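You operate a simulated robot arm through the tools that you are given. There is no shell and no other tool.

Carry out the task below with a simulated robot arm. There is one attempt and no reset: what you move stays moved.

## Task
Fit the spacer that the spacer screen asks for on the upright shaft.
Fine: swing the probe arm aside, and back over the shaft afterwards; the screen ends on OK. Where these are worked on the way, their far stop is far enough and under half their travel is too little: probe arm.

Only the result counts: the job must be done as asked and must still hold three seconds after the hand-in. Knocking over, shifting, dropping, spilling or breaking anything else fails it.

## Robot
A 6-joint arm with a four-finger gripper, fixed in place. Base frame: the origin is at the foot of the arm, x ahead of it, y to its left, z up; the work surface is at about z = 0.85. Units: m, degrees, N and s.
Its first joint turns from -166.0 to 166.0 degrees. Payload 3.67 kg.
Tool frame: the origin (TCP) lies between the finger pads and is the grasp point; the fingertips stand 0.028 m ahead of it; z points along the fingers, y is the line along which they close. The gripper opens to 0.112 m. The gripper's body begins 0.073 m behind the TCP.
Orientation is that of the tool frame in the base frame, as [roll, pitch, yaw] about the fixed x, y, z axes, in that order (R = Rz(yaw) Ry(pitch) Rx(roll)). With the fingers straight down and closing along the base's y, the tool's x points along the base's -x, its y along +y and its z along -z.

## Interface
- The arm moves only by the tool arm_command. Its arguments are lists of equal length, an entry for each row: "angular": the turn, a rotation vector about the tool's x, y, z in degrees, a list of three; "linear": the shift along the tool's x, y, z in m, a list of three; "jaw": the closure, from 0 (fully open) to 1 (shut). In form: {"angular": [[rx, ry, rz], ...], "linear": [[tx, ty, tz], ...], "jaw": [jaw, ...]}. A call has 1 to 20 rows; each row shifts and turns the commanded pose from where the row before left it, along the tool's axes as they then stand. Rows are played at 5 a second. More than 0.05 m and 8.6 degrees between two rows, or a gripper value outside its range, and nothing of the call is played. A pose out of reach is approached as far as the arm can. The call stops where the force on the tool passes 90 N (or 10 N more than at its start, if that is more) or the arm is blocked; 0.2 s more then pass. Each finger halts on what it meets, pressing with about 24 N; the grip force reading is that of the motor and also rises with nothing between the fingers. The clock runs only during rows and for 0.2 s after the last one: add rows that do not move to give the fingers time. The reply holds the time, the measured pose of the TCP, the force on the tool along the base axes, the opening and the grip force, in the units named above and with some noise, with the torque about the TCP (base axes, N m) and any sound that the robot's microphone picked up.
- Cameras (640 x 400 px; columns grow to the right, rows downward): "scene" is fixed at [0.0507, 0.5015, 1.5086]; the picture's right is [0.23, -0.97, 0.00], its down [-0.78, -0.18, -0.60] and it looks along [0.58, 0.14, -0.80] (base axes); focal length 321 px, centre (320, 200). "wrist" rides on the gripper at [0.06, -0.018, -0.104] in the tool frame; the picture's right is [0.29, 0.96, 0.00], its down [-0.80, 0.24, -0.55] and it looks along [-0.53, 0.16, 0.83] (tool axes); focal length 234 px, centre (320, 200). There is no depth. A picture from a camera that has moved, and an enlarged one, comes with that camera's place and axes in the base frame and with its lens.
- snapshot(camera): a new picture of that camera. It takes no simulated time.
- zoom(camera, box): a new picture of the part [left, top, right, bottom] of that camera's present view, enlarged. It takes no simulated time.
- hand_in(): hands the job in; it is judged then, once.

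Nothing tells you positions but the pictures and the camera data. Unless the task says otherwise, let go and move clear before handing in.

The tools are called after ">>>" by a JSON object that holds its "method" and its "body". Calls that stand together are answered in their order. arm_command: Moves the arm, as the interface text tells. Its arguments: {"type":"object","properties":{"angular":{"type":"array"},"linear":{"type":"array"},"jaw":{"type":"array"}},"required":["angular","linear","jaw"]} The other tools are called the same way: snapshot (camera) takes a picture; zoom (camera, box) takes an enlarged picture of a part of a camera's view; hand_in () hands the job in.

At the start:

```text
clock: 0.0
ee_pos: [0.3207, 0.4491, 1.2317]
tcp_rot: [180.0, -0.1, -179.9]
ft_force: [-0.3, 0.0, 0.6]
torque: [-0.01, -0.02, -0.01]
finger_gap: 0.1121
gripper_force: 0.0
```

scene: 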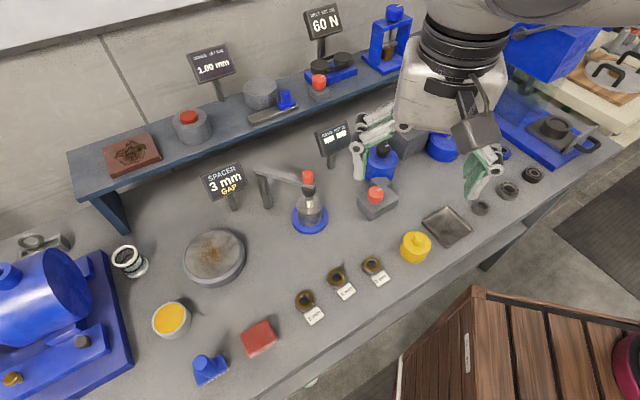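
wrist: 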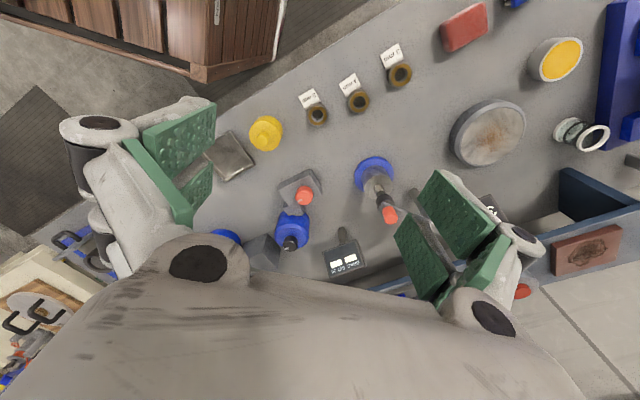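

I see a bench with a spacer screen reading "3 mm GAP", a shaft on a blue base with a probe arm over it, and three ring spacers with labels in front. I'll zoom in on the details first.

>>> {"method": "zoom", "body": {"camera": "scene", "box": [190, 140, 350, 240]}}

>>> {"method": "zoom", "body": {"camera": "scene", "box": [280, 240, 408, 320]}}

>>> {"method": "zoom", "body": {"camera": "wrist", "box": [270, 40, 430, 140]}}

>>> {"method": "zoom", "body": {"camera": "wrist", "box": [320, 140, 448, 220]}}

```text
4.00 times, centred on (270, 190) of scene
camera zoom: at [0.0507, 0.5015, 1.5086], right [0.23, -0.97, 0.0], down [-0.78, -0.18, -0.6], along [0.58, 0.14, -0.8], focal length 1284 px, centre (520, 240)
```

zoom: 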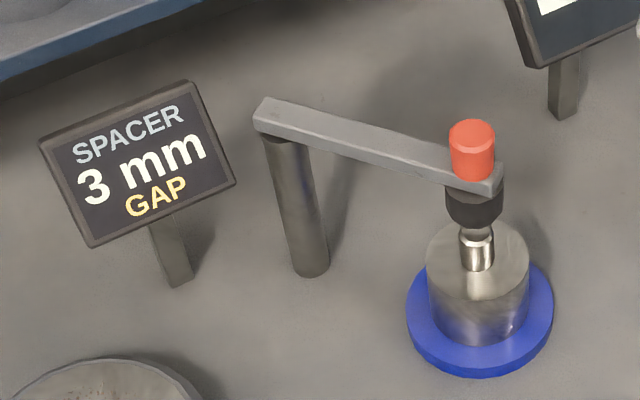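

```text
5.00 times, centred on (344, 280) of scene
camera zoom: at [0.0507, 0.5015, 1.5086], right [0.23, -0.97, 0.0], down [-0.78, -0.18, -0.6], along [0.58, 0.14, -0.8], focal length 1605 px, centre (200, -200)
```

zoom: 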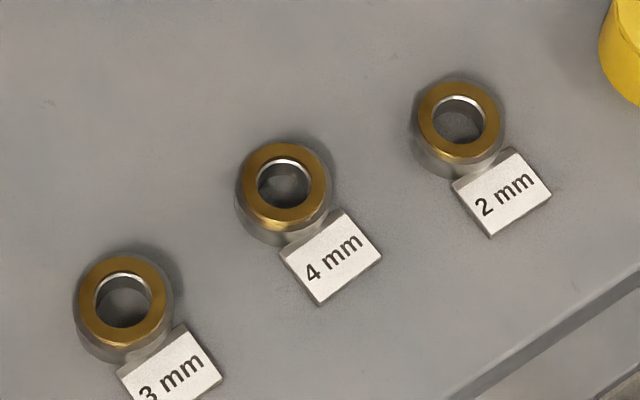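

```text
4.00 times, centred on (350, 90) of wrist
camera zoom: at [0.261, 0.43, 1.3357], right [-0.29, 0.96, 0.0], down [0.8, 0.24, 0.55], along [0.53, 0.16, -0.83], focal length 937 px, centre (200, 640)
```

zoom: 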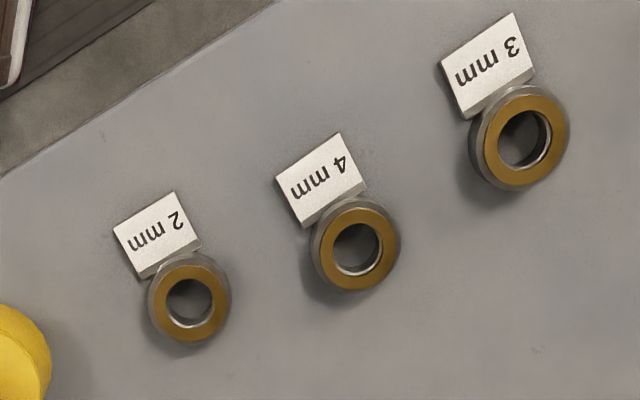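

```text
5.00 times, centred on (384, 180) of wrist
camera zoom: at [0.261, 0.43, 1.3357], right [-0.29, 0.96, 0.0], down [0.8, 0.24, 0.55], along [0.53, 0.16, -0.83], focal length 1171 px, centre (0, 300)
```

zoom: 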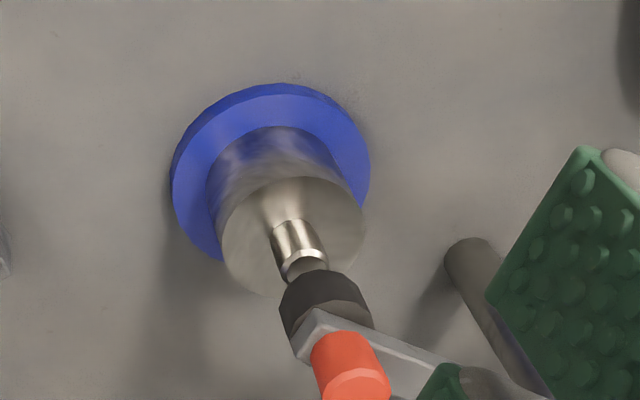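

The screen asks for the 3 mm spacer, which I put at about (0.264, 0.584). The shaft is at about (0.457, 0.622) and the probe arm pivots on a post at about (0.478, 0.738). I'll turn the tool at height to look outward with the wrist camera.

>>> {"method": "arm_command", "body": {"angular": [[0, 0, -8], [0, 0, -8], [0, 0, -8], [0, 0, -8], [0, 0, -8], [0, 0, -8], [0, 0, -8], [0, 0, 0]], "linear": [[0, 0, 0], [0, 0, 0], [0, 0, 0], [0, 0, 0], [0, 0, 0], [0, 0, 0], [0, 0, 0], [0, 0, 0]], "jaw": [0, 0, 0, 0, 0, 0, 0, 0]}}

```text
clock: 1.8
ee_pos: [0.3211, 0.4498, 1.232]
tcp_rot: [-180.0, 0.0, -123.9]
ft_force: [0.7, 0.6, 0.2]
torque: [0.01, 0.01, 0.02]
finger_gap: 0.1118
gripper_force: 0.2
```

The tool now faces outward along the radius. I'll take both pictures before going further.

>>> {"method": "snapshot", "body": {"camera": "wrist"}}

>>> {"method": "snapshot", "body": {"camera": "scene"}}

```text
taken
camera wrist: at [0.3025, 0.3883, 1.3357], right [-0.96, 0.3, 0.0], down [0.25, 0.8, 0.55], along [0.16, 0.53, -0.83], focal length 234 px, centre (320, 200)
```

wrist: 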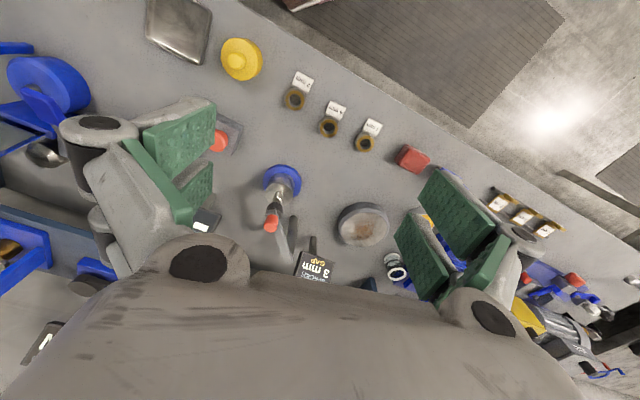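

```text
taken
```

scene: 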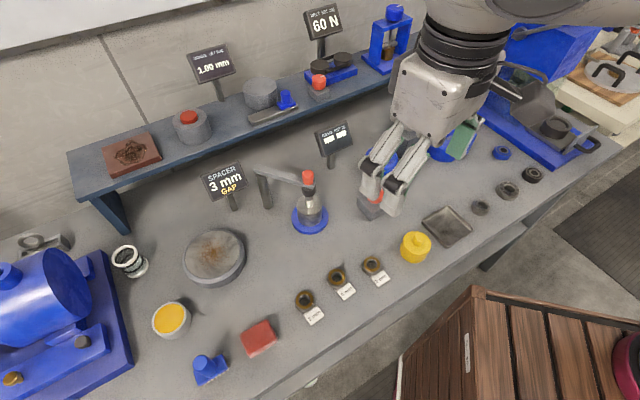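

Same layout from this side, so my positions hold roughly. I'll zoom in on the probe arm and spacers to refine them.

>>> {"method": "zoom", "body": {"camera": "wrist", "box": [240, 150, 368, 230]}}

>>> {"method": "zoom", "body": {"camera": "wrist", "box": [270, 60, 398, 140]}}

>>> {"method": "zoom", "body": {"camera": "scene", "box": [280, 160, 344, 200]}}

>>> {"method": "zoom", "body": {"camera": "scene", "box": [280, 195, 344, 235]}}

>>> {"method": "zoom", "body": {"camera": "scene", "box": [284, 280, 348, 320]}}

>>> {"method": "zoom", "body": {"camera": "scene", "box": [240, 160, 304, 200]}}

```text
5.00 times, centred on (304, 190) of wrist
camera zoom: at [0.3025, 0.3883, 1.3357], right [-0.96, 0.3, 0.0], down [0.25, 0.8, 0.55], along [0.16, 0.53, -0.83], focal length 1171 px, centre (400, 250)
```

zoom: 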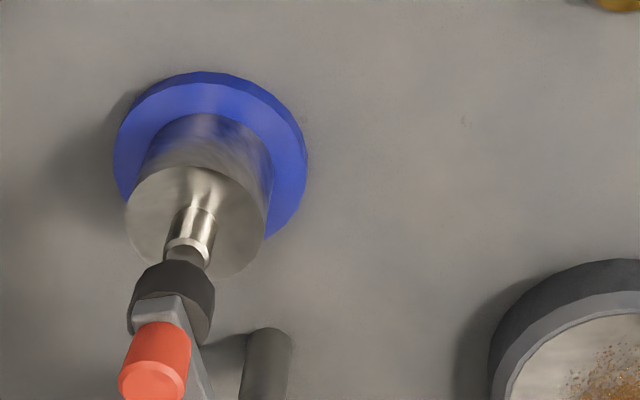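

```text
5.00 times, centred on (334, 100) of wrist
camera zoom: at [0.3025, 0.3883, 1.3357], right [-0.96, 0.3, 0.0], down [0.25, 0.8, 0.55], along [0.16, 0.53, -0.83], focal length 1171 px, centre (250, 700)
```

zoom: 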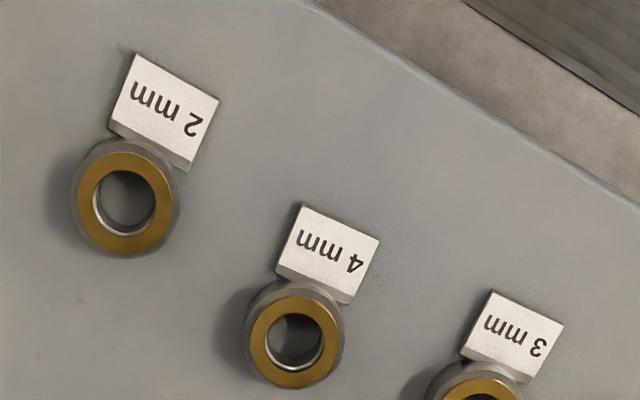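

```text
10.00 times, centred on (312, 180) of scene
camera zoom: at [0.0507, 0.5015, 1.5086], right [0.23, -0.97, 0.0], down [-0.78, -0.18, -0.6], along [0.58, 0.14, -0.8], focal length 3209 px, centre (400, 400)
```

zoom: 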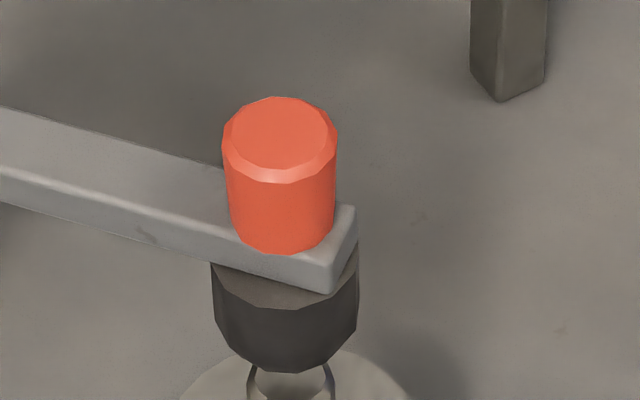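

```text
10.00 times, centred on (312, 215) of scene
camera zoom: at [0.0507, 0.5015, 1.5086], right [0.23, -0.97, 0.0], down [-0.78, -0.18, -0.6], along [0.58, 0.14, -0.8], focal length 3209 px, centre (400, 50)
```

zoom: 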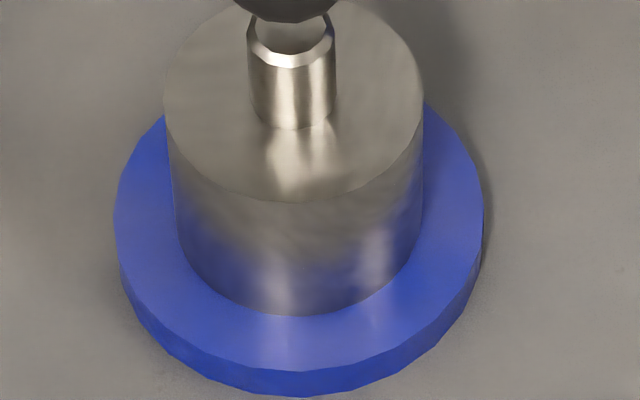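

```text
10.00 times, centred on (316, 300) of scene
camera zoom: at [0.0507, 0.5015, 1.5086], right [0.23, -0.97, 0.0], down [-0.78, -0.18, -0.6], along [0.58, 0.14, -0.8], focal length 3209 px, centre (360, -800)
```

zoom: 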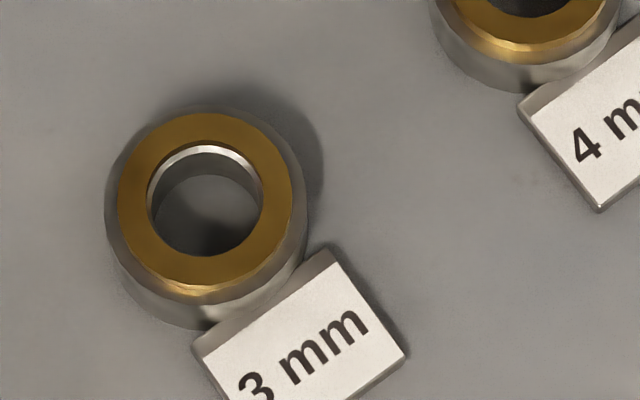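

```text
10.00 times, centred on (272, 180) of scene
camera zoom: at [0.0507, 0.5015, 1.5086], right [0.23, -0.97, 0.0], down [-0.78, -0.18, -0.6], along [0.58, 0.14, -0.8], focal length 3209 px, centre (800, 400)
```

zoom: 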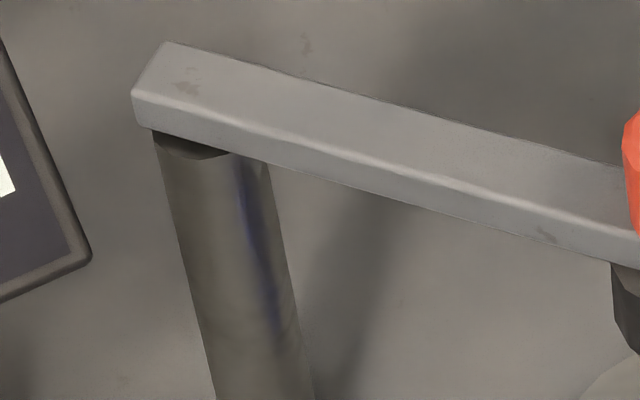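

The knob on the probe arm spans z of about 1.00 to 1.03 and sits directly over the shaft. I'll turn to match the arm's tangent and move above the knob with part-open fingers, staying at z = 1.15.

>>> {"method": "arm_command", "body": {"angular": [[0, 0, -8], [0, 0, -8], [0, 0, -8], [0, 0, 0], [0, 0, 0], [0, 0, 0], [0, 0, 0], [0, 0, 0], [0, 0, 0], [0, 0, 0], [0, 0, 0]], "linear": [[0, 0, 0], [0, 0, 0], [0, 0, 0], [-0.0321, -0.0174, 0.0137], [-0.0321, -0.0174, 0.0137], [-0.0321, -0.0174, 0.0137], [-0.0321, -0.0174, 0.0137], [-0.0321, -0.0174, 0.0137], [-0.0321, -0.0174, 0.0137], [0, 0, 0], [0, 0, 0]], "jaw": [0.5, 0.5, 0.5, 0.5, 0.5, 0.5, 0.5, 0.5, 0.5, 0.5, 0.5]}}

>>> {"method": "snapshot", "body": {"camera": "wrist"}}

>>> {"method": "snapshot", "body": {"camera": "scene"}}

```text
clock: 4.2
ee_pos: [0.4565, 0.6204, 1.1501]
tcp_rot: [-180.0, 0.0, -100.0]
ft_force: [-0.2, -0.6, 0.3]
torque: [0.04, -0.02, -0.02]
finger_gap: 0.056
gripper_force: 0.1
```

```text
taken
camera wrist: at [0.4642, 0.5577, 1.2539], right [-0.99, -0.12, 0.0], down [-0.1, 0.83, 0.55], along [-0.07, 0.55, -0.83], focal length 234 px, centre (320, 200)
```

wrist: 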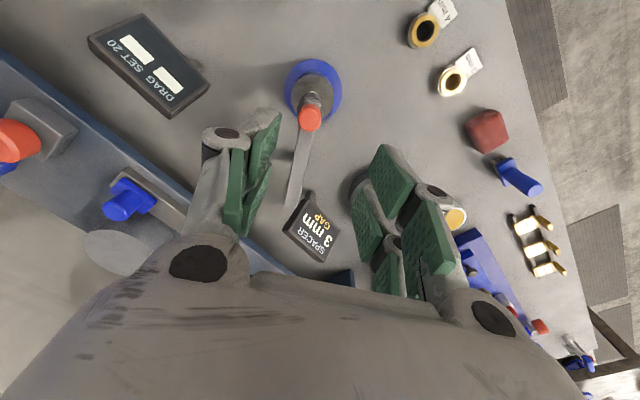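

```text
taken
```

scene: 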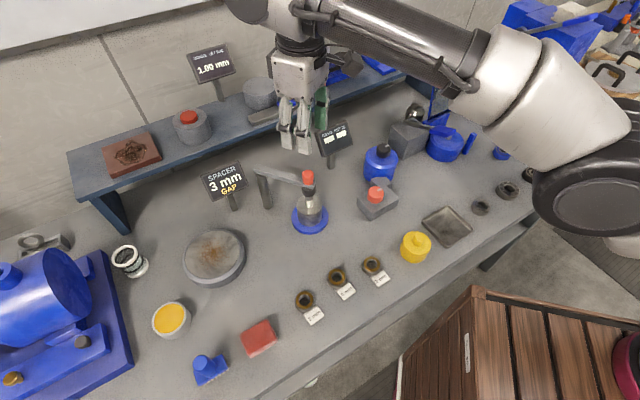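

The knob should be right below the tool, but the wrist view suggests it may sit a little to +x. I'll zoom in to check.

>>> {"method": "zoom", "body": {"camera": "wrist", "box": [262, 60, 390, 140]}}

>>> {"method": "zoom", "body": {"camera": "wrist", "box": [250, 50, 410, 250]}}

>>> {"method": "zoom", "body": {"camera": "scene", "box": [230, 80, 390, 240]}}

```text
5.00 times, centred on (326, 100) of wrist
camera zoom: at [0.4642, 0.5577, 1.2539], right [-0.99, -0.12, 0.0], down [-0.1, 0.83, 0.55], along [-0.07, 0.55, -0.83], focal length 1171 px, centre (290, 700)
```

zoom: 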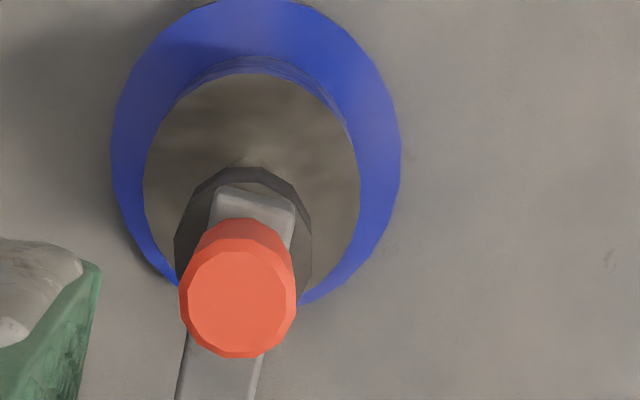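

```text
2.00 times, centred on (330, 150) of wrist
camera zoom: at [0.4642, 0.5577, 1.2539], right [-0.99, -0.12, 0.0], down [-0.1, 0.83, 0.55], along [-0.07, 0.55, -0.83], focal length 468 px, centre (300, 300)
```

zoom: 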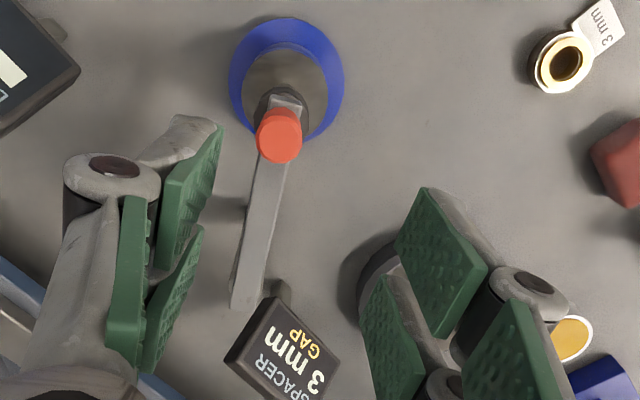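

```text
2.50 times, centred on (310, 160) of scene
camera zoom: at [0.0507, 0.5015, 1.5086], right [0.23, -0.97, 0.0], down [-0.78, -0.18, -0.6], along [0.58, 0.14, -0.8], focal length 802 px, centre (345, 300)
```

zoom: 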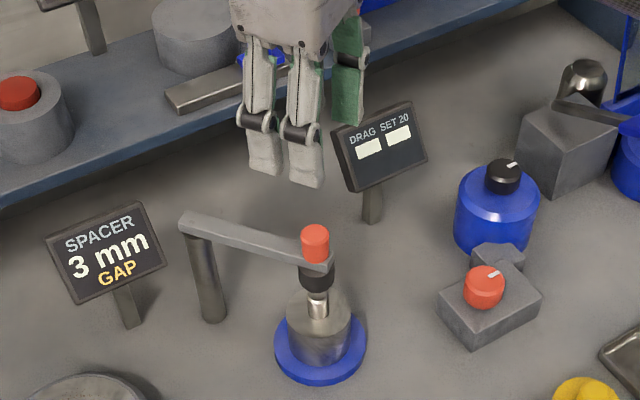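

The knob sits at about (0.465, 0.62), under the tool. The fingers look odd in this view, so I'll look closer at their shape before going down.

>>> {"method": "zoom", "body": {"camera": "scene", "box": [262, 45, 342, 165]}}

>>> {"method": "zoom", "body": {"camera": "wrist", "box": [180, 90, 480, 300]}}

```text
3.33 times, centred on (302, 105) of scene
camera zoom: at [0.0507, 0.5015, 1.5086], right [0.23, -0.97, 0.0], down [-0.78, -0.18, -0.6], along [0.58, 0.14, -0.8], focal length 1070 px, centre (380, 517)
```

zoom: 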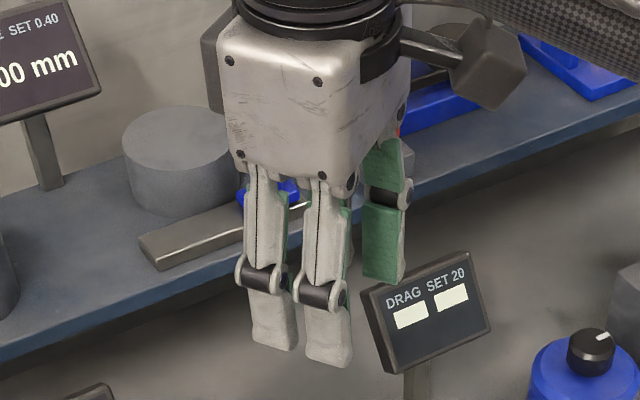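

```text
1.90 times, centred on (330, 195) of wrist
camera zoom: at [0.4642, 0.5577, 1.2539], right [-0.99, -0.12, 0.0], down [-0.1, 0.83, 0.55], along [-0.07, 0.55, -0.83], focal length 446 px, centre (301, 210)
```

zoom: 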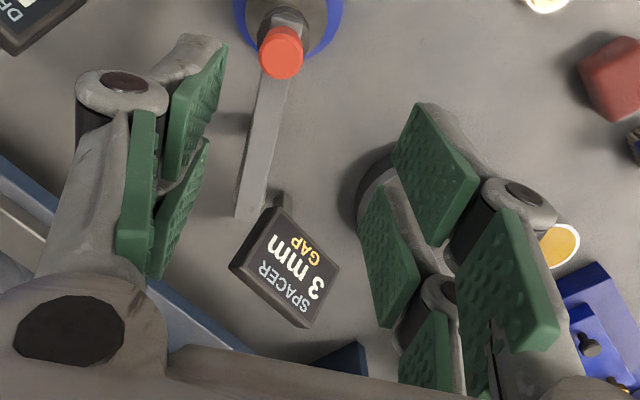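

This is a thumb opposite two prongs, with the closing line along the arm's swing tangent. My refined knob centre is about (0.466, 0.618), with its top at about 1.02. I'll line up and lower the open fingers around the knob.

>>> {"method": "arm_command", "body": {"angular": [[0, 0, 0], [0, 0, 0], [0, 0, 0], [0, 0, 0], [0, 0, 0], [0, 0, 0], [0, 0, 0]], "linear": [[0.0007, -0.0098, 0], [0, 0, 0.03], [0, 0, 0.03], [0, 0, 0.03], [0, 0, 0.02], [0, 0, 0.015], [0, 0, 0]], "jaw": [0.5, 0.5, 0.5, 0.5, 0.5, 0.5, 0.5]}}

>>> {"method": "snapshot", "body": {"camera": "wrist"}}

>>> {"method": "zoom", "body": {"camera": "scene", "box": [240, 110, 368, 230]}}

```text
clock: 5.8
ee_pos: [0.4668, 0.6176, 1.0234]
tcp_rot: [-180.0, 0.0, -100.0]
ft_force: [-0.2, 0.1, -0.3]
torque: [0.0, -0.02, 0.0]
finger_gap: 0.056
gripper_force: 0.1
```

```text
taken
camera wrist: at [0.4739, 0.5551, 1.1287], right [-0.99, -0.12, 0.0], down [-0.1, 0.83, 0.55], along [-0.07, 0.55, -0.83], focal length 234 px, centre (320, 200)
```

wrist: 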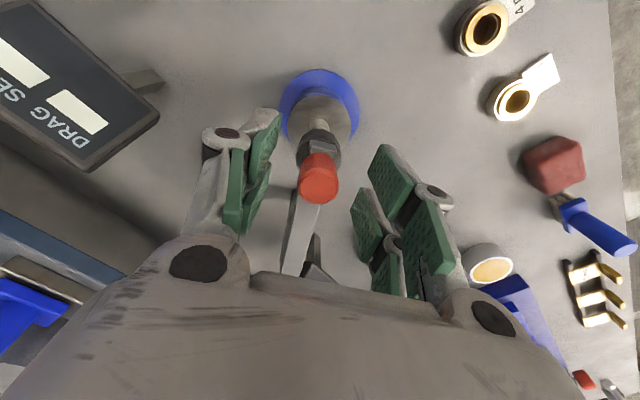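

```text
3.33 times, centred on (304, 170) of scene
camera zoom: at [0.0507, 0.5015, 1.5086], right [0.23, -0.97, 0.0], down [-0.78, -0.18, -0.6], along [0.58, 0.14, -0.8], focal length 1070 px, centre (373, 300)
```

zoom: 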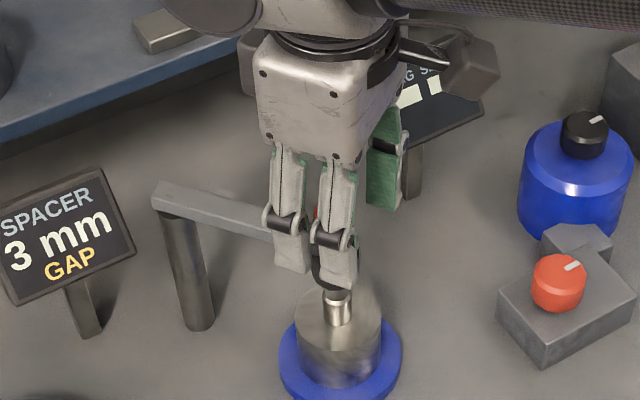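

The knob is inside the fingers. I'll narrow them to a loose cage, then nudge the arm gently toward base -x to find out which way it swings.

>>> {"method": "arm_command", "body": {"angular": [[0, 0, 0], [0, 0, 0], [0, 0, 0], [0, 0, 0], [0, 0, 0], [0, 0, 0], [0, 0, 0]], "linear": [[0, 0, 0], [0, 0, 0], [0, 0.003, 0], [0, 0.003, 0], [0, 0.002, 0], [0, 0.002, 0], [0, 0, 0]], "jaw": [0.68, 0.68, 0.68, 0.68, 0.68, 0.68, 0.68]}}

>>> {"method": "zoom", "body": {"camera": "wrist", "box": [230, 60, 430, 260]}}

```text
clock: 7.4
ee_pos: [0.455, 0.6198, 1.0249]
tcp_rot: [-180.0, 0.1, -99.9]
ft_force: [-0.1, 0.3, 0.2]
torque: [0.02, -0.02, 0.0]
finger_gap: 0.036
gripper_force: 0.1
```

```text
2.00 times, centred on (330, 160) of wrist
camera zoom: at [0.4641, 0.557, 1.1285], right [-0.99, -0.12, 0.0], down [-0.1, 0.83, 0.55], along [-0.07, 0.55, -0.83], focal length 468 px, centre (300, 280)
```

zoom: 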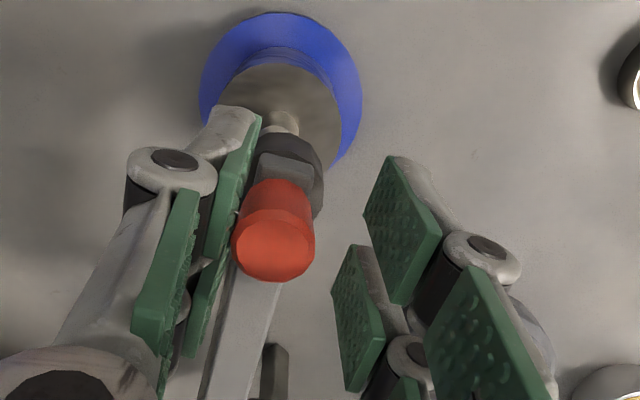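

The thumb is just about touching the knob with no force yet. I'll push 6 mm further and watch the force.

>>> {"method": "arm_command", "body": {"angular": [[0, 0, 0], [0, 0, 0], [0, 0, 0], [0, 0, 0]], "linear": [[0, 0.002, 0], [0, 0.002, 0], [0, 0.002, 0], [0, 0, 0]], "jaw": [0.68, 0.68, 0.68, 0.68]}}

>>> {"method": "zoom", "body": {"camera": "wrist", "box": [230, 60, 430, 260]}}

```text
clock: 8.4
ee_pos: [0.4504, 0.6212, 1.024]
tcp_rot: [-180.0, 0.0, -99.9]
ft_force: [1.0, 0.1, -0.7]
torque: [0.04, 0.02, 0.01]
finger_gap: 0.036
gripper_force: 0.1
```

```text
2.00 times, centred on (330, 160) of wrist
camera zoom: at [0.4582, 0.5577, 1.1285], right [-0.99, -0.12, 0.0], down [-0.1, 0.83, 0.55], along [-0.07, 0.55, -0.83], focal length 468 px, centre (300, 280)
```

zoom: 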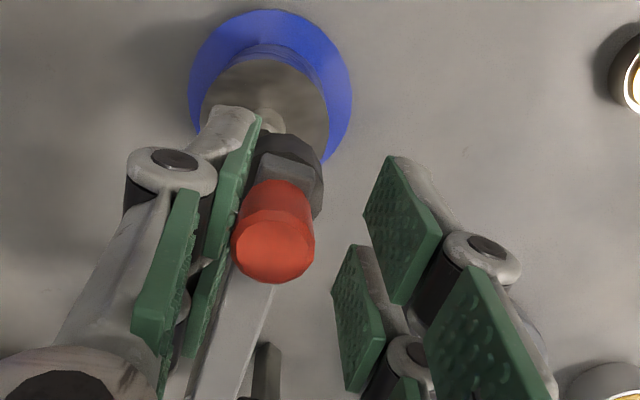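

The arm follows freely toward -x at about 1 N. I'll carry it along its arc in small steps, turning the tool with it, and check after about 30°.

>>> {"method": "arm_command", "body": {"angular": [[0, 0, 4], [0, 0, 4], [0, 0, 4], [0, 0, 4], [0, 0, 4], [0, 0, 4], [0, 0, 4], [0, 0, 0]], "linear": [[-0.0007, 0.0078, 0], [-0.0007, 0.0078, 0], [-0.0007, 0.0078, 0], [-0.0007, 0.0078, 0], [-0.0007, 0.0078, 0], [-0.0007, 0.0078, 0], [-0.0007, 0.0078, 0], [0, 0, 0]], "jaw": [0.68, 0.68, 0.68, 0.68, 0.68, 0.68, 0.68, 0.68]}}

>>> {"method": "zoom", "body": {"camera": "wrist", "box": [220, 50, 440, 290]}}

>>> {"method": "zoom", "body": {"camera": "scene", "box": [200, 110, 360, 240]}}

```text
clock: 10.2
ee_pos: [0.4025, 0.6449, 1.0235]
tcp_rot: [-179.9, 0.1, -128.1]
ft_force: [0.1, 0.2, -0.2]
torque: [0.03, -0.01, 0.0]
finger_gap: 0.0358
gripper_force: 0.3
```

```text
1.67 times, centred on (330, 170) of wrist
camera zoom: at [0.3798, 0.5865, 1.1281], right [-0.93, 0.36, 0.0], down [0.3, 0.78, 0.55], along [0.2, 0.52, -0.83], focal length 390 px, centre (303, 250)
```

zoom: 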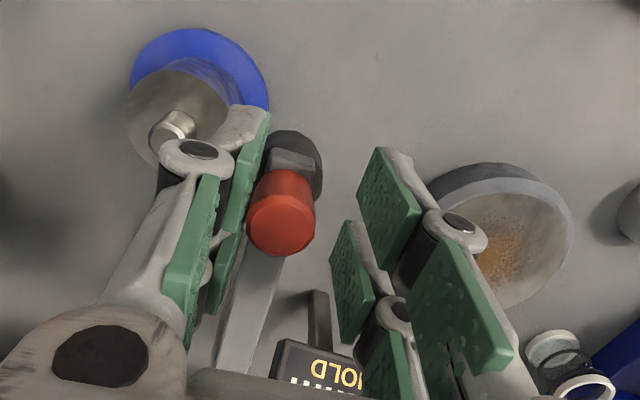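

```text
3.08 times, centred on (280, 175) of scene
camera zoom: at [0.0507, 0.5015, 1.5086], right [0.23, -0.97, 0.0], down [-0.78, -0.18, -0.6], along [0.58, 0.14, -0.8], focal length 988 px, centre (443, 277)
```

zoom: 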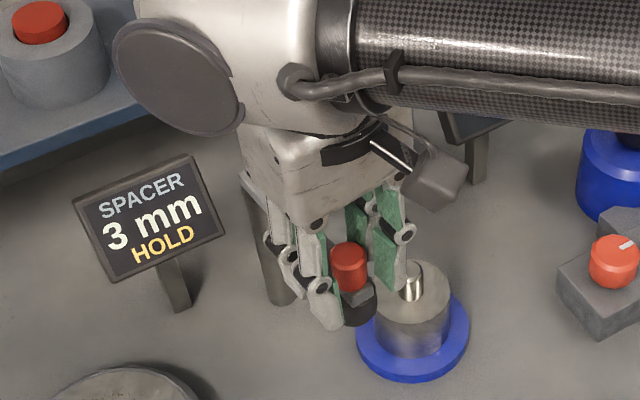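

The screen changed to HOLD and the arm follows along the arc. I'll carry on.

>>> {"method": "arm_command", "body": {"angular": [[0, 0, 4], [0, 0, 4], [0, 0, 4], [0, 0, 4], [0, 0, 4], [0, 0, 4], [0, 0, 4], [0, 0, 0]], "linear": [[-0.0007, 0.0078, 0], [-0.0007, 0.0078, 0], [-0.0007, 0.0078, 0], [-0.0007, 0.0078, 0], [-0.0007, 0.0078, 0], [-0.0007, 0.0078, 0], [-0.0007, 0.0078, 0], [0, 0, 0]], "jaw": [0.68, 0.68, 0.68, 0.68, 0.68, 0.68, 0.68, 0.68]}}

>>> {"method": "zoom", "body": {"camera": "wrist", "box": [220, 50, 440, 290]}}

>>> {"method": "zoom", "body": {"camera": "scene", "box": [180, 110, 340, 240]}}

```text
clock: 12.0
ee_pos: [0.3715, 0.689, 1.0251]
tcp_rot: [-180.0, 0.0, -156.0]
ft_force: [0.3, -0.6, 0.0]
torque: [-0.01, -0.01, -0.01]
finger_gap: 0.0356
gripper_force: 0.0
```

```text
1.67 times, centred on (330, 170) of wrist
camera zoom: at [0.3242, 0.6483, 1.1285], right [-0.65, 0.76, 0.0], down [0.63, 0.54, 0.55], along [0.42, 0.36, -0.83], focal length 390 px, centre (303, 250)
```

zoom: 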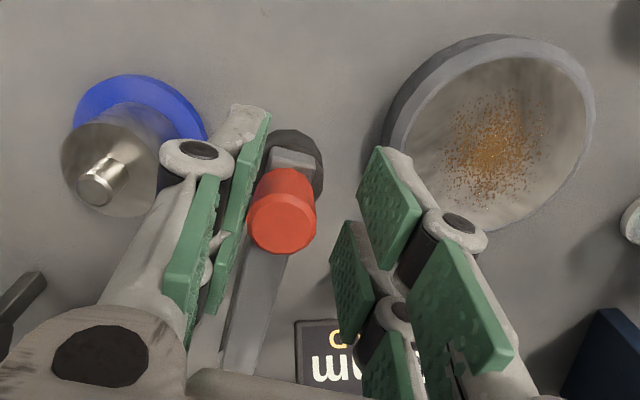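

```text
3.08 times, centred on (260, 175) of scene
camera zoom: at [0.0507, 0.5015, 1.5086], right [0.23, -0.97, 0.0], down [-0.78, -0.18, -0.6], along [0.58, 0.14, -0.8], focal length 988 px, centre (505, 277)
```

zoom: 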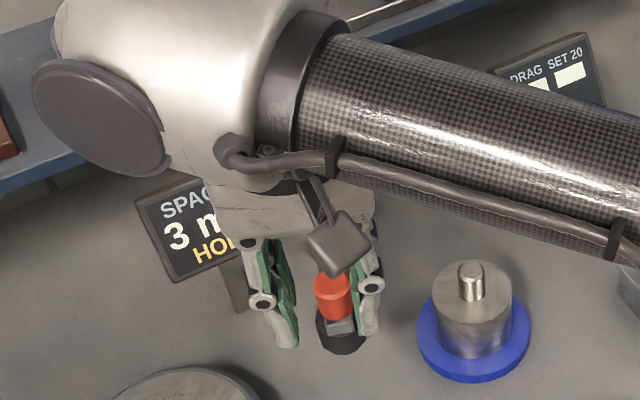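

The knob stays fixed in the cage, so my arc (radius 0.112, pivot about (0.477, 0.729)) fits well. I'll continue in shorter bursts so I feel the far stop.

>>> {"method": "arm_command", "body": {"angular": [[0, 0, 4], [0, 0, 4], [0, 0, 4], [0, 0, 4], [0, 0, 0]], "linear": [[-0.0007, 0.0078, 0], [-0.0007, 0.0078, 0], [-0.0007, 0.0078, 0], [-0.0007, 0.0078, 0], [0, 0, 0]], "jaw": [0.68, 0.68, 0.68, 0.68, 0.68]}}

>>> {"method": "zoom", "body": {"camera": "wrist", "box": [220, 50, 440, 290]}}

>>> {"method": "snapshot", "body": {"camera": "scene"}}

```text
clock: 13.2
ee_pos: [0.3629, 0.6926, 1.0169]
tcp_rot: [-180.0, 0.0, -172.0]
ft_force: [-0.1, -1.3, 0.1]
torque: [-0.01, -0.03, -0.02]
finger_gap: 0.036
gripper_force: 0.2
out of reach, approached as far as the arm can: row 1, 2, 3, 4
```

```text
1.67 times, centred on (330, 170) of wrist
camera zoom: at [0.3066, 0.666, 1.1212], right [-0.42, 0.91, 0.0], down [0.76, 0.35, 0.55], along [0.5, 0.23, -0.83], focal length 390 px, centre (303, 250)
```

zoom: 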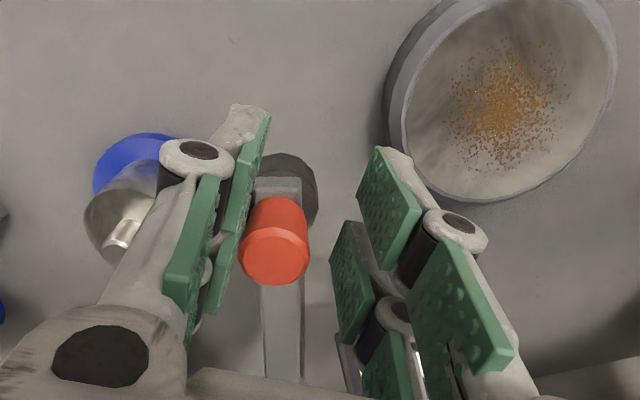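

```text
taken
```

scene: 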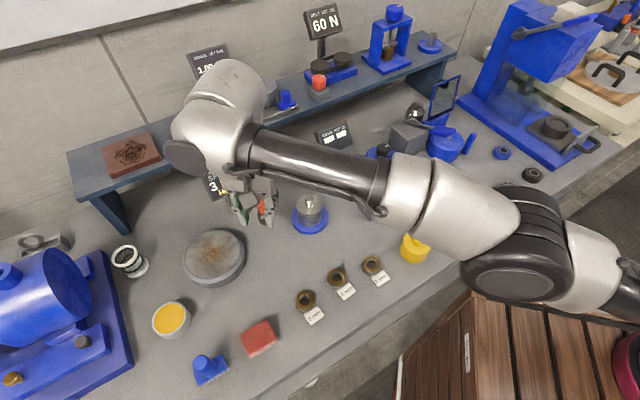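

The last burst was flagged out of reach although the radius is only about 0.78, so the arm stopped at roughly 64° of swing. I'll lift clear of the knob and see how the commanded pose behaves.

>>> {"method": "arm_command", "body": {"angular": [[0, 0, 0], [0, 0, 0], [0, 0, 0], [0, 0, 0]], "linear": [[0, 0, -0.02], [0, 0, -0.02], [0, 0, -0.02], [0, 0, 0]], "jaw": [0.68, 0.68, 0.68, 0.68]}}

>>> {"method": "snapshot", "body": {"camera": "wrist"}}

>>> {"method": "snapshot", "body": {"camera": "scene"}}

```text
clock: 14.2
ee_pos: [0.3626, 0.6768, 1.0718]
tcp_rot: [-179.9, 0.0, -172.1]
ft_force: [-0.3, 0.1, 0.1]
torque: [0.0, -0.05, -0.01]
finger_gap: 0.036
gripper_force: 0.1
out of reach, approached as far as the arm can: row 1, 2, 3
```

```text
taken
camera wrist: at [0.3056, 0.6497, 1.1764], right [-0.42, 0.91, 0.0], down [0.76, 0.35, 0.55], along [0.5, 0.23, -0.83], focal length 234 px, centre (320, 200)
```

wrist: 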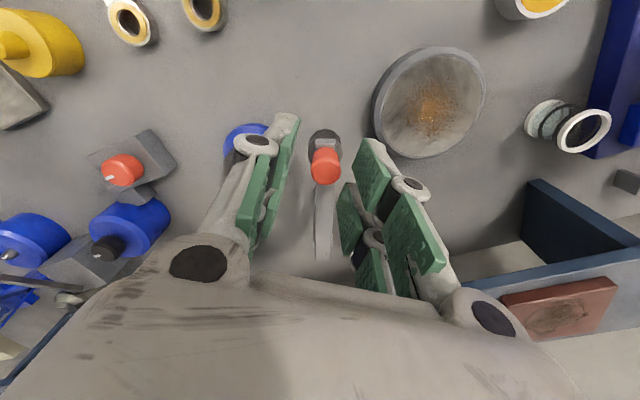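

```text
taken
```

scene: 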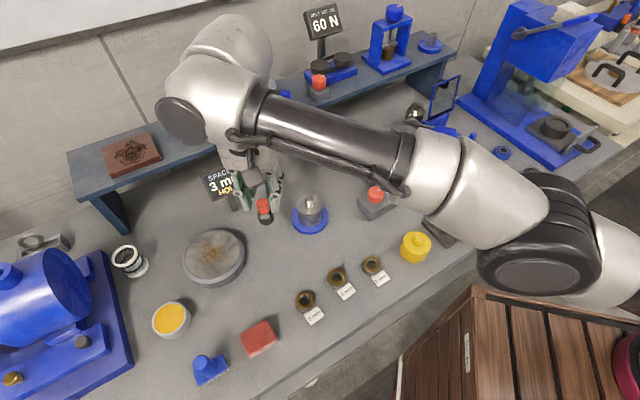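

The reach boundary seems to shrink when the tool is turned away from radial. Clear of the knob now, I'll rotate back toward radial to see whether the commanded point becomes reachable.

>>> {"method": "arm_command", "body": {"angular": [[0, 0, -8], [0, 0, -8], [0, 0, -8], [0, 0, -8], [0, 0, -8], [0, 0, -8], [0, 0, -8], [0, 0, 0]], "linear": [[0, 0, 0], [0, 0, 0], [0, 0, 0], [0, 0, 0], [0, 0, 0], [0, 0, 0], [0, 0, 0], [0, 0, 0]], "jaw": [0.68, 0.68, 0.68, 0.68, 0.68, 0.68, 0.68, 0.68]}}

>>> {"method": "snapshot", "body": {"camera": "wrist"}}

>>> {"method": "snapshot", "body": {"camera": "scene"}}

```text
clock: 16.0
ee_pos: [0.3613, 0.6774, 1.0709]
tcp_rot: [179.9, 0.0, -115.9]
ft_force: [-0.5, 0.8, -0.1]
torque: [0.02, 0.0, -0.01]
finger_gap: 0.036
gripper_force: 0.0
```

```text
taken
camera wrist: at [0.3524, 0.6141, 1.1756], right [-0.99, 0.16, 0.0], down [0.13, 0.82, 0.55], along [0.09, 0.55, -0.83], focal length 234 px, centre (320, 200)
```

wrist: 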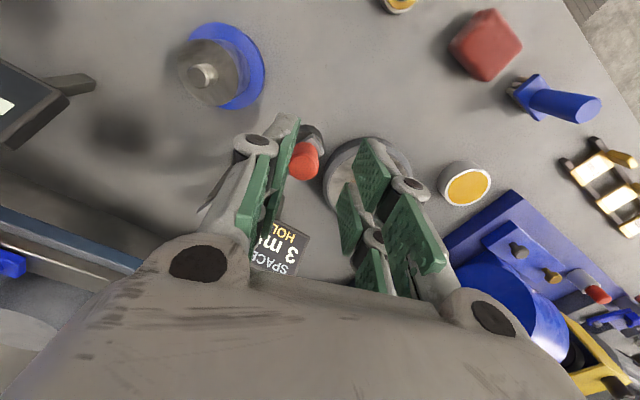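

```text
taken
```

scene: 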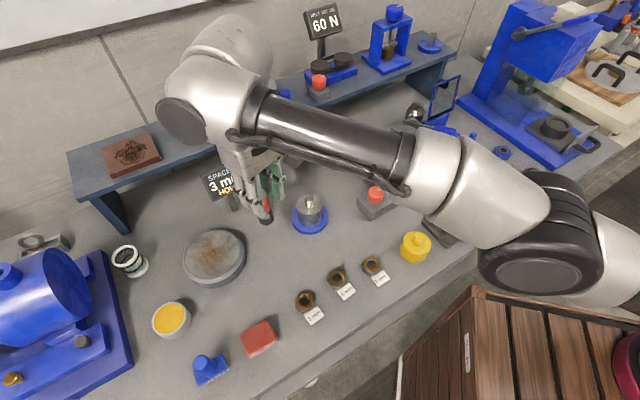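

The commanded pose follows what was reached, and the tool is above the knob. I'll test whether radial orientation lets me go further out.

>>> {"method": "arm_command", "body": {"angular": [[0, 0, 0], [0, 0, 0], [0, 0, 0]], "linear": [[-0.01, 0, 0], [-0.01, 0, 0], [0, 0, 0]], "jaw": [0.68, 0.68, 0.68]}}

```text
clock: 16.8
ee_pos: [0.3621, 0.6771, 1.0717]
tcp_rot: [179.9, 0.1, -116.0]
ft_force: [-0.2, 0.1, 0.9]
torque: [0.0, -0.02, 0.0]
finger_gap: 0.0357
gripper_force: 0.0
out of reach, approached as far as the arm can: row 1, 2
```

Even radial orientation is refused here, so I need to find where the limit comes from. I'll step sideways toward smaller azimuth, then try going outward again, all above the fixtures.

>>> {"method": "arm_command", "body": {"angular": [[0, 0, 0], [0, 0, 0], [0, 0, 0], [0, 0, 0], [0, 0, 0]], "linear": [[0, -0.02, 0], [0, -0.02, 0], [-0.01, 0, 0], [-0.01, 0, 0], [0, 0, 0]], "jaw": [0.68, 0.68, 0.68, 0.68, 0.68]}}

>>> {"method": "snapshot", "body": {"camera": "scene"}}

```text
clock: 18.0
ee_pos: [0.4071, 0.669, 1.0692]
tcp_rot: [180.0, 0.0, -116.1]
ft_force: [-0.1, 0.1, -0.7]
torque: [0.03, 0.0, 0.02]
finger_gap: 0.0358
gripper_force: 0.2
out of reach, approached as far as the arm can: row 4
```

```text
taken
```

scene: 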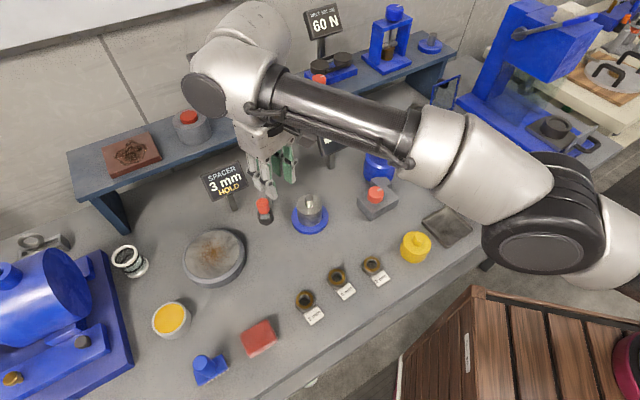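

The limit turns out to be a fixed boundary, roughly y ≤ 0.69 in this area, independent of tool turn. The shaft and the spacer both lie well inside it. I can still push the knob further using the outer face of the open prongs. First I'll measure where the knob is now.

>>> {"method": "zoom", "body": {"camera": "scene", "box": [230, 180, 294, 230]}}

>>> {"method": "snapshot", "body": {"camera": "wrist"}}

```text
8.00 times, centred on (262, 205) of scene
camera zoom: at [0.0507, 0.5015, 1.5086], right [0.23, -0.97, 0.0], down [-0.78, -0.18, -0.6], along [0.58, 0.14, -0.8], focal length 2567 px, centre (784, 160)
```

zoom: 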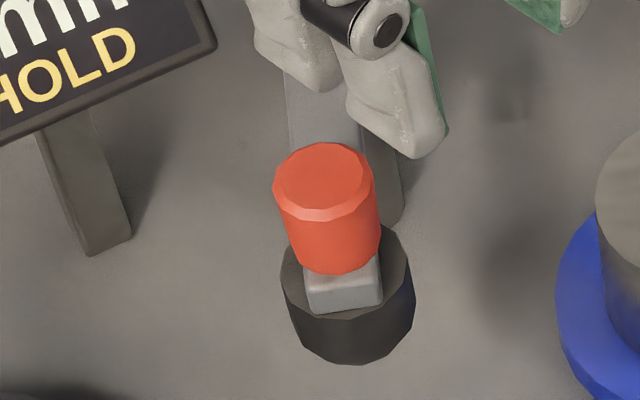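

```text
taken
camera wrist: at [0.3965, 0.6064, 1.1731], right [-0.99, 0.16, 0.0], down [0.13, 0.82, 0.55], along [0.09, 0.55, -0.83], focal length 234 px, centre (320, 200)
```

wrist: 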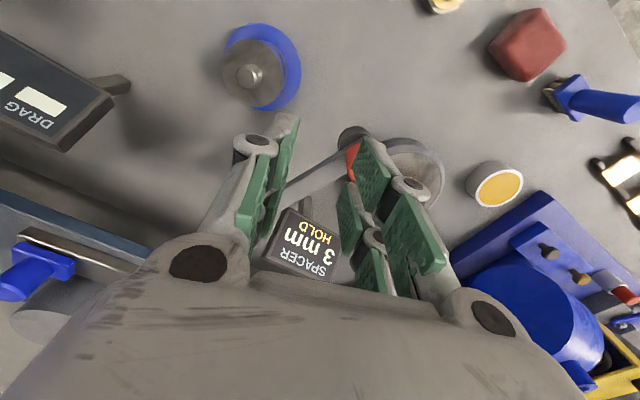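

The knob is now near (0.376, 0.684), about 60° round. I'll back off inward at height, open the jaws fully, turn to the new tangent and go down so the prongs sit on the near side of the knob.

>>> {"method": "arm_command", "body": {"angular": [[0, 0, 0], [0, 0, 0], [0, 0, 0], [0, 0, 0], [0, 0, 8], [0, 0, 8], [0, 0, 8], [0, 0, 8], [0, 0, 8], [0, 0, 0], [0, 0, 0]], "linear": [[0.0174, -0.0093, -0.003], [0.0174, -0.0093, -0.003], [0.0174, -0.0093, -0.003], [0.0174, -0.0093, -0.003], [0, 0, 0], [0, 0, 0], [0, 0, 0], [0, 0, 0], [0, 0, 0], [0, 0, 0], [0, 0, 0]], "jaw": [0.68, 0.68, 0.68, 0.68, 0.4, 0.2, 0, 0, 0, 0, 0]}}

>>> {"method": "snapshot", "body": {"camera": "wrist"}}

>>> {"method": "snapshot", "body": {"camera": "scene"}}

```text
clock: 20.4
ee_pos: [0.4092, 0.5895, 1.0809]
tcp_rot: [-180.0, 0.0, -155.9]
ft_force: [1.0, 0.2, -0.5]
torque: [0.01, 0.02, 0.0]
finger_gap: 0.1119
gripper_force: 0.0
```

```text
taken
camera wrist: at [0.3617, 0.5483, 1.1853], right [-0.65, 0.76, 0.0], down [0.63, 0.54, 0.55], along [0.42, 0.36, -0.83], focal length 234 px, centre (320, 200)
```

wrist: 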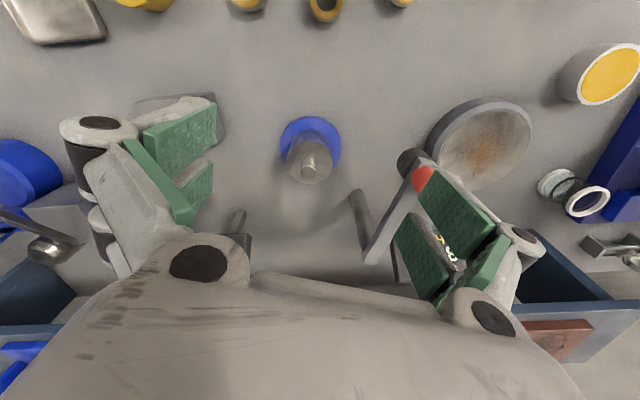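

```text
taken
```

scene: 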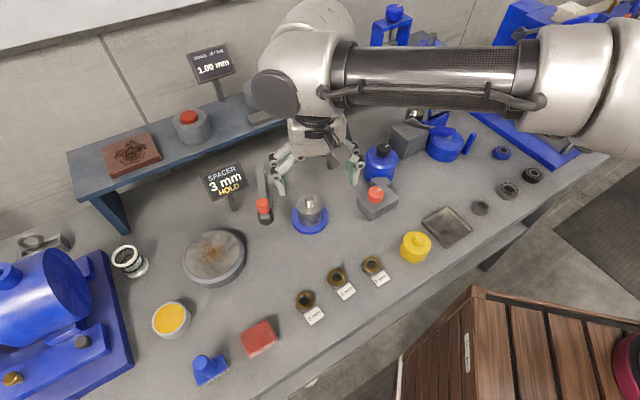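

The prongs are on the near (shaft) side of the knob and nothing below reaches this height. I'll go down until the tips are level with the knob.

>>> {"method": "arm_command", "body": {"angular": [[0, 0, 0], [0, 0, 0], [0, 0, 0], [0, 0, 0], [0, 0, 0]], "linear": [[0, 0, 0.02], [0, 0, 0.02], [0, 0, 0.012], [0, 0, 0.01], [0, 0, 0]], "jaw": [0, 0, 0, 0, 0]}}

>>> {"method": "zoom", "body": {"camera": "scene", "box": [220, 120, 380, 240]}}

>>> {"method": "zoom", "body": {"camera": "wrist", "box": [300, 100, 540, 300]}}

```text
clock: 21.6
ee_pos: [0.408, 0.5899, 1.0183]
tcp_rot: [179.9, 0.0, -156.0]
ft_force: [0.0, 0.0, -0.2]
torque: [0.01, 0.01, -0.01]
finger_gap: 0.112
gripper_force: 0.0
```

```text
3.33 times, centred on (300, 180) of scene
camera zoom: at [0.0507, 0.5015, 1.5086], right [0.23, -0.97, 0.0], down [-0.78, -0.18, -0.6], along [0.58, 0.14, -0.8], focal length 1070 px, centre (387, 267)
```

zoom: 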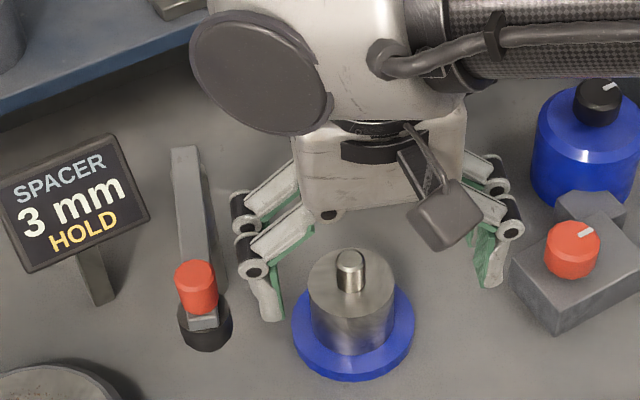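

```text
2.00 times, centred on (420, 200) of wrist
camera zoom: at [0.3616, 0.548, 1.1232], right [-0.65, 0.76, 0.0], down [0.63, 0.54, 0.55], along [0.42, 0.36, -0.83], focal length 468 px, centre (120, 200)
```

zoom: 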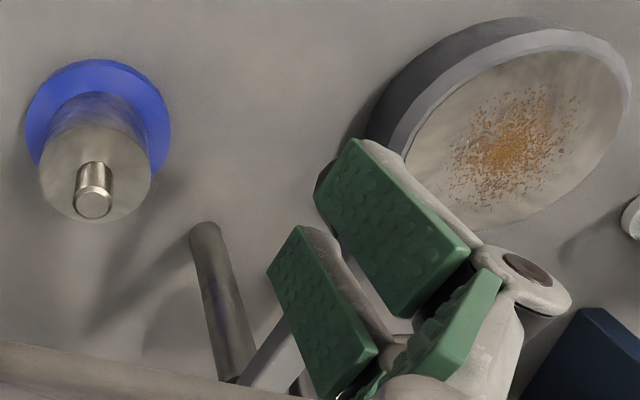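

The open prongs sit beside the knob. I'll push along the tangent in small steps and watch for contact.

>>> {"method": "arm_command", "body": {"angular": [[0, 0, 0], [0, 0, 0], [0, 0, 0], [0, 0, 0], [0, 0, 0], [0, 0, 0], [0, 0, 0]], "linear": [[0, 0.005, 0], [0, 0.005, 0], [0, 0.005, 0], [0, 0.005, 0], [0, 0.005, 0], [0, 0.004, 0], [0, 0, 0]], "jaw": [0, 0, 0, 0, 0, 0, 0]}}

>>> {"method": "zoom", "body": {"camera": "scene", "box": [220, 120, 380, 240]}}

```text
clock: 23.2
ee_pos: [0.3968, 0.6173, 1.0191]
tcp_rot: [-179.9, 0.1, -156.0]
ft_force: [0.3, -0.2, -0.8]
torque: [-0.01, -0.01, -0.02]
finger_gap: 0.1118
gripper_force: 0.0
```

```text
3.33 times, centred on (300, 180) of scene
camera zoom: at [0.0507, 0.5015, 1.5086], right [0.23, -0.97, 0.0], down [-0.78, -0.18, -0.6], along [0.58, 0.14, -0.8], focal length 1070 px, centre (387, 267)
```

zoom: 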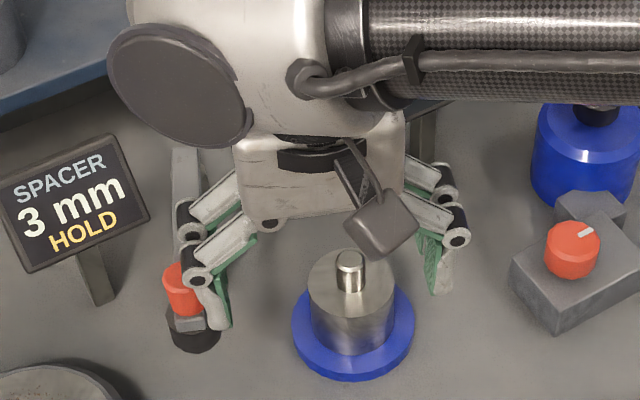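

Contact made and the knob is moving. I'll continue along the arc, turning with the arm.

>>> {"method": "arm_command", "body": {"angular": [[0, 0, 4], [0, 0, 4], [0, 0, 4], [0, 0, 4], [0, 0, 4], [0, 0, 0]], "linear": [[0.0051, 0.008, 0], [0.0051, 0.008, 0], [0.0051, 0.008, 0], [0.0051, 0.008, 0], [0.0051, 0.008, 0], [0, 0, 0]], "jaw": [0, 0, 0, 0, 0, 0]}}

>>> {"method": "zoom", "body": {"camera": "scene", "box": [200, 120, 360, 240]}}

>>> {"method": "snapshot", "body": {"camera": "wrist"}}

```text
clock: 24.6
ee_pos: [0.3617, 0.6478, 1.0176]
tcp_rot: [-180.0, 0.0, -176.0]
ft_force: [0.9, -2.7, 1.5]
torque: [0.05, 0.01, -0.07]
finger_gap: 0.1112
gripper_force: 0.0
```

```text
3.33 times, centred on (280, 180) of scene
camera zoom: at [0.0507, 0.5015, 1.5086], right [0.23, -0.97, 0.0], down [-0.78, -0.18, -0.6], along [0.58, 0.14, -0.8], focal length 1070 px, centre (453, 267)
```

zoom: 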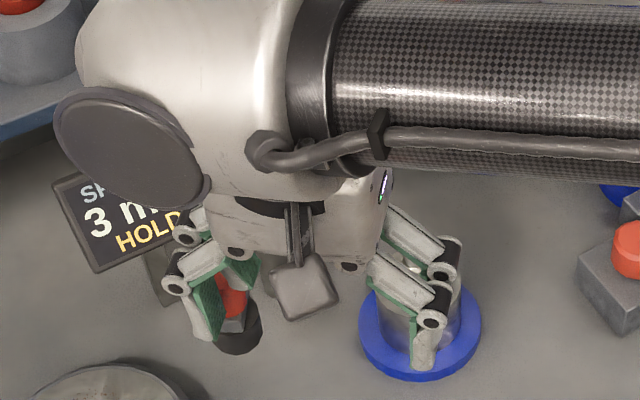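

```text
taken
camera wrist: at [0.3033, 0.6247, 1.1235], right [-0.35, 0.94, 0.0], down [0.78, 0.29, 0.55], along [0.52, 0.2, -0.83], focal length 234 px, centre (320, 200)
```

wrist: 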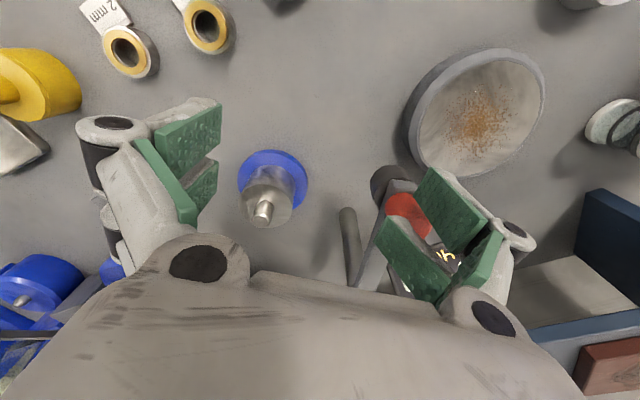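

The knob now looks as if it's inside the prong rather than ahead of it. I'll zoom in before moving again.

>>> {"method": "zoom", "body": {"camera": "wrist", "box": [340, 140, 500, 300]}}

>>> {"method": "zoom", "body": {"camera": "scene", "box": [230, 170, 300, 230]}}

```text
2.50 times, centred on (420, 220) of wrist
camera zoom: at [0.3033, 0.6247, 1.1235], right [-0.35, 0.94, 0.0], down [0.78, 0.29, 0.55], along [0.52, 0.2, -0.83], focal length 585 px, centre (70, 150)
```

zoom: 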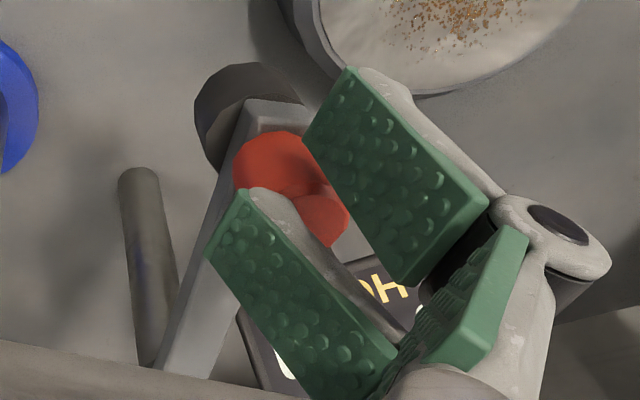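

```text
6.67 times, centred on (265, 200) of scene
camera zoom: at [0.0507, 0.5015, 1.5086], right [0.23, -0.97, 0.0], down [-0.78, -0.18, -0.6], along [0.58, 0.14, -0.8], focal length 2140 px, centre (687, 200)
```

zoom: 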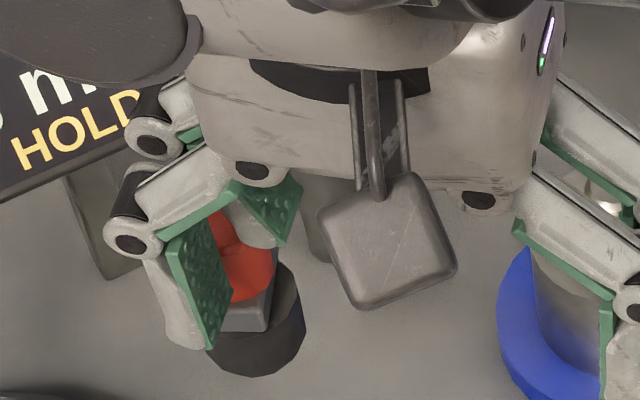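

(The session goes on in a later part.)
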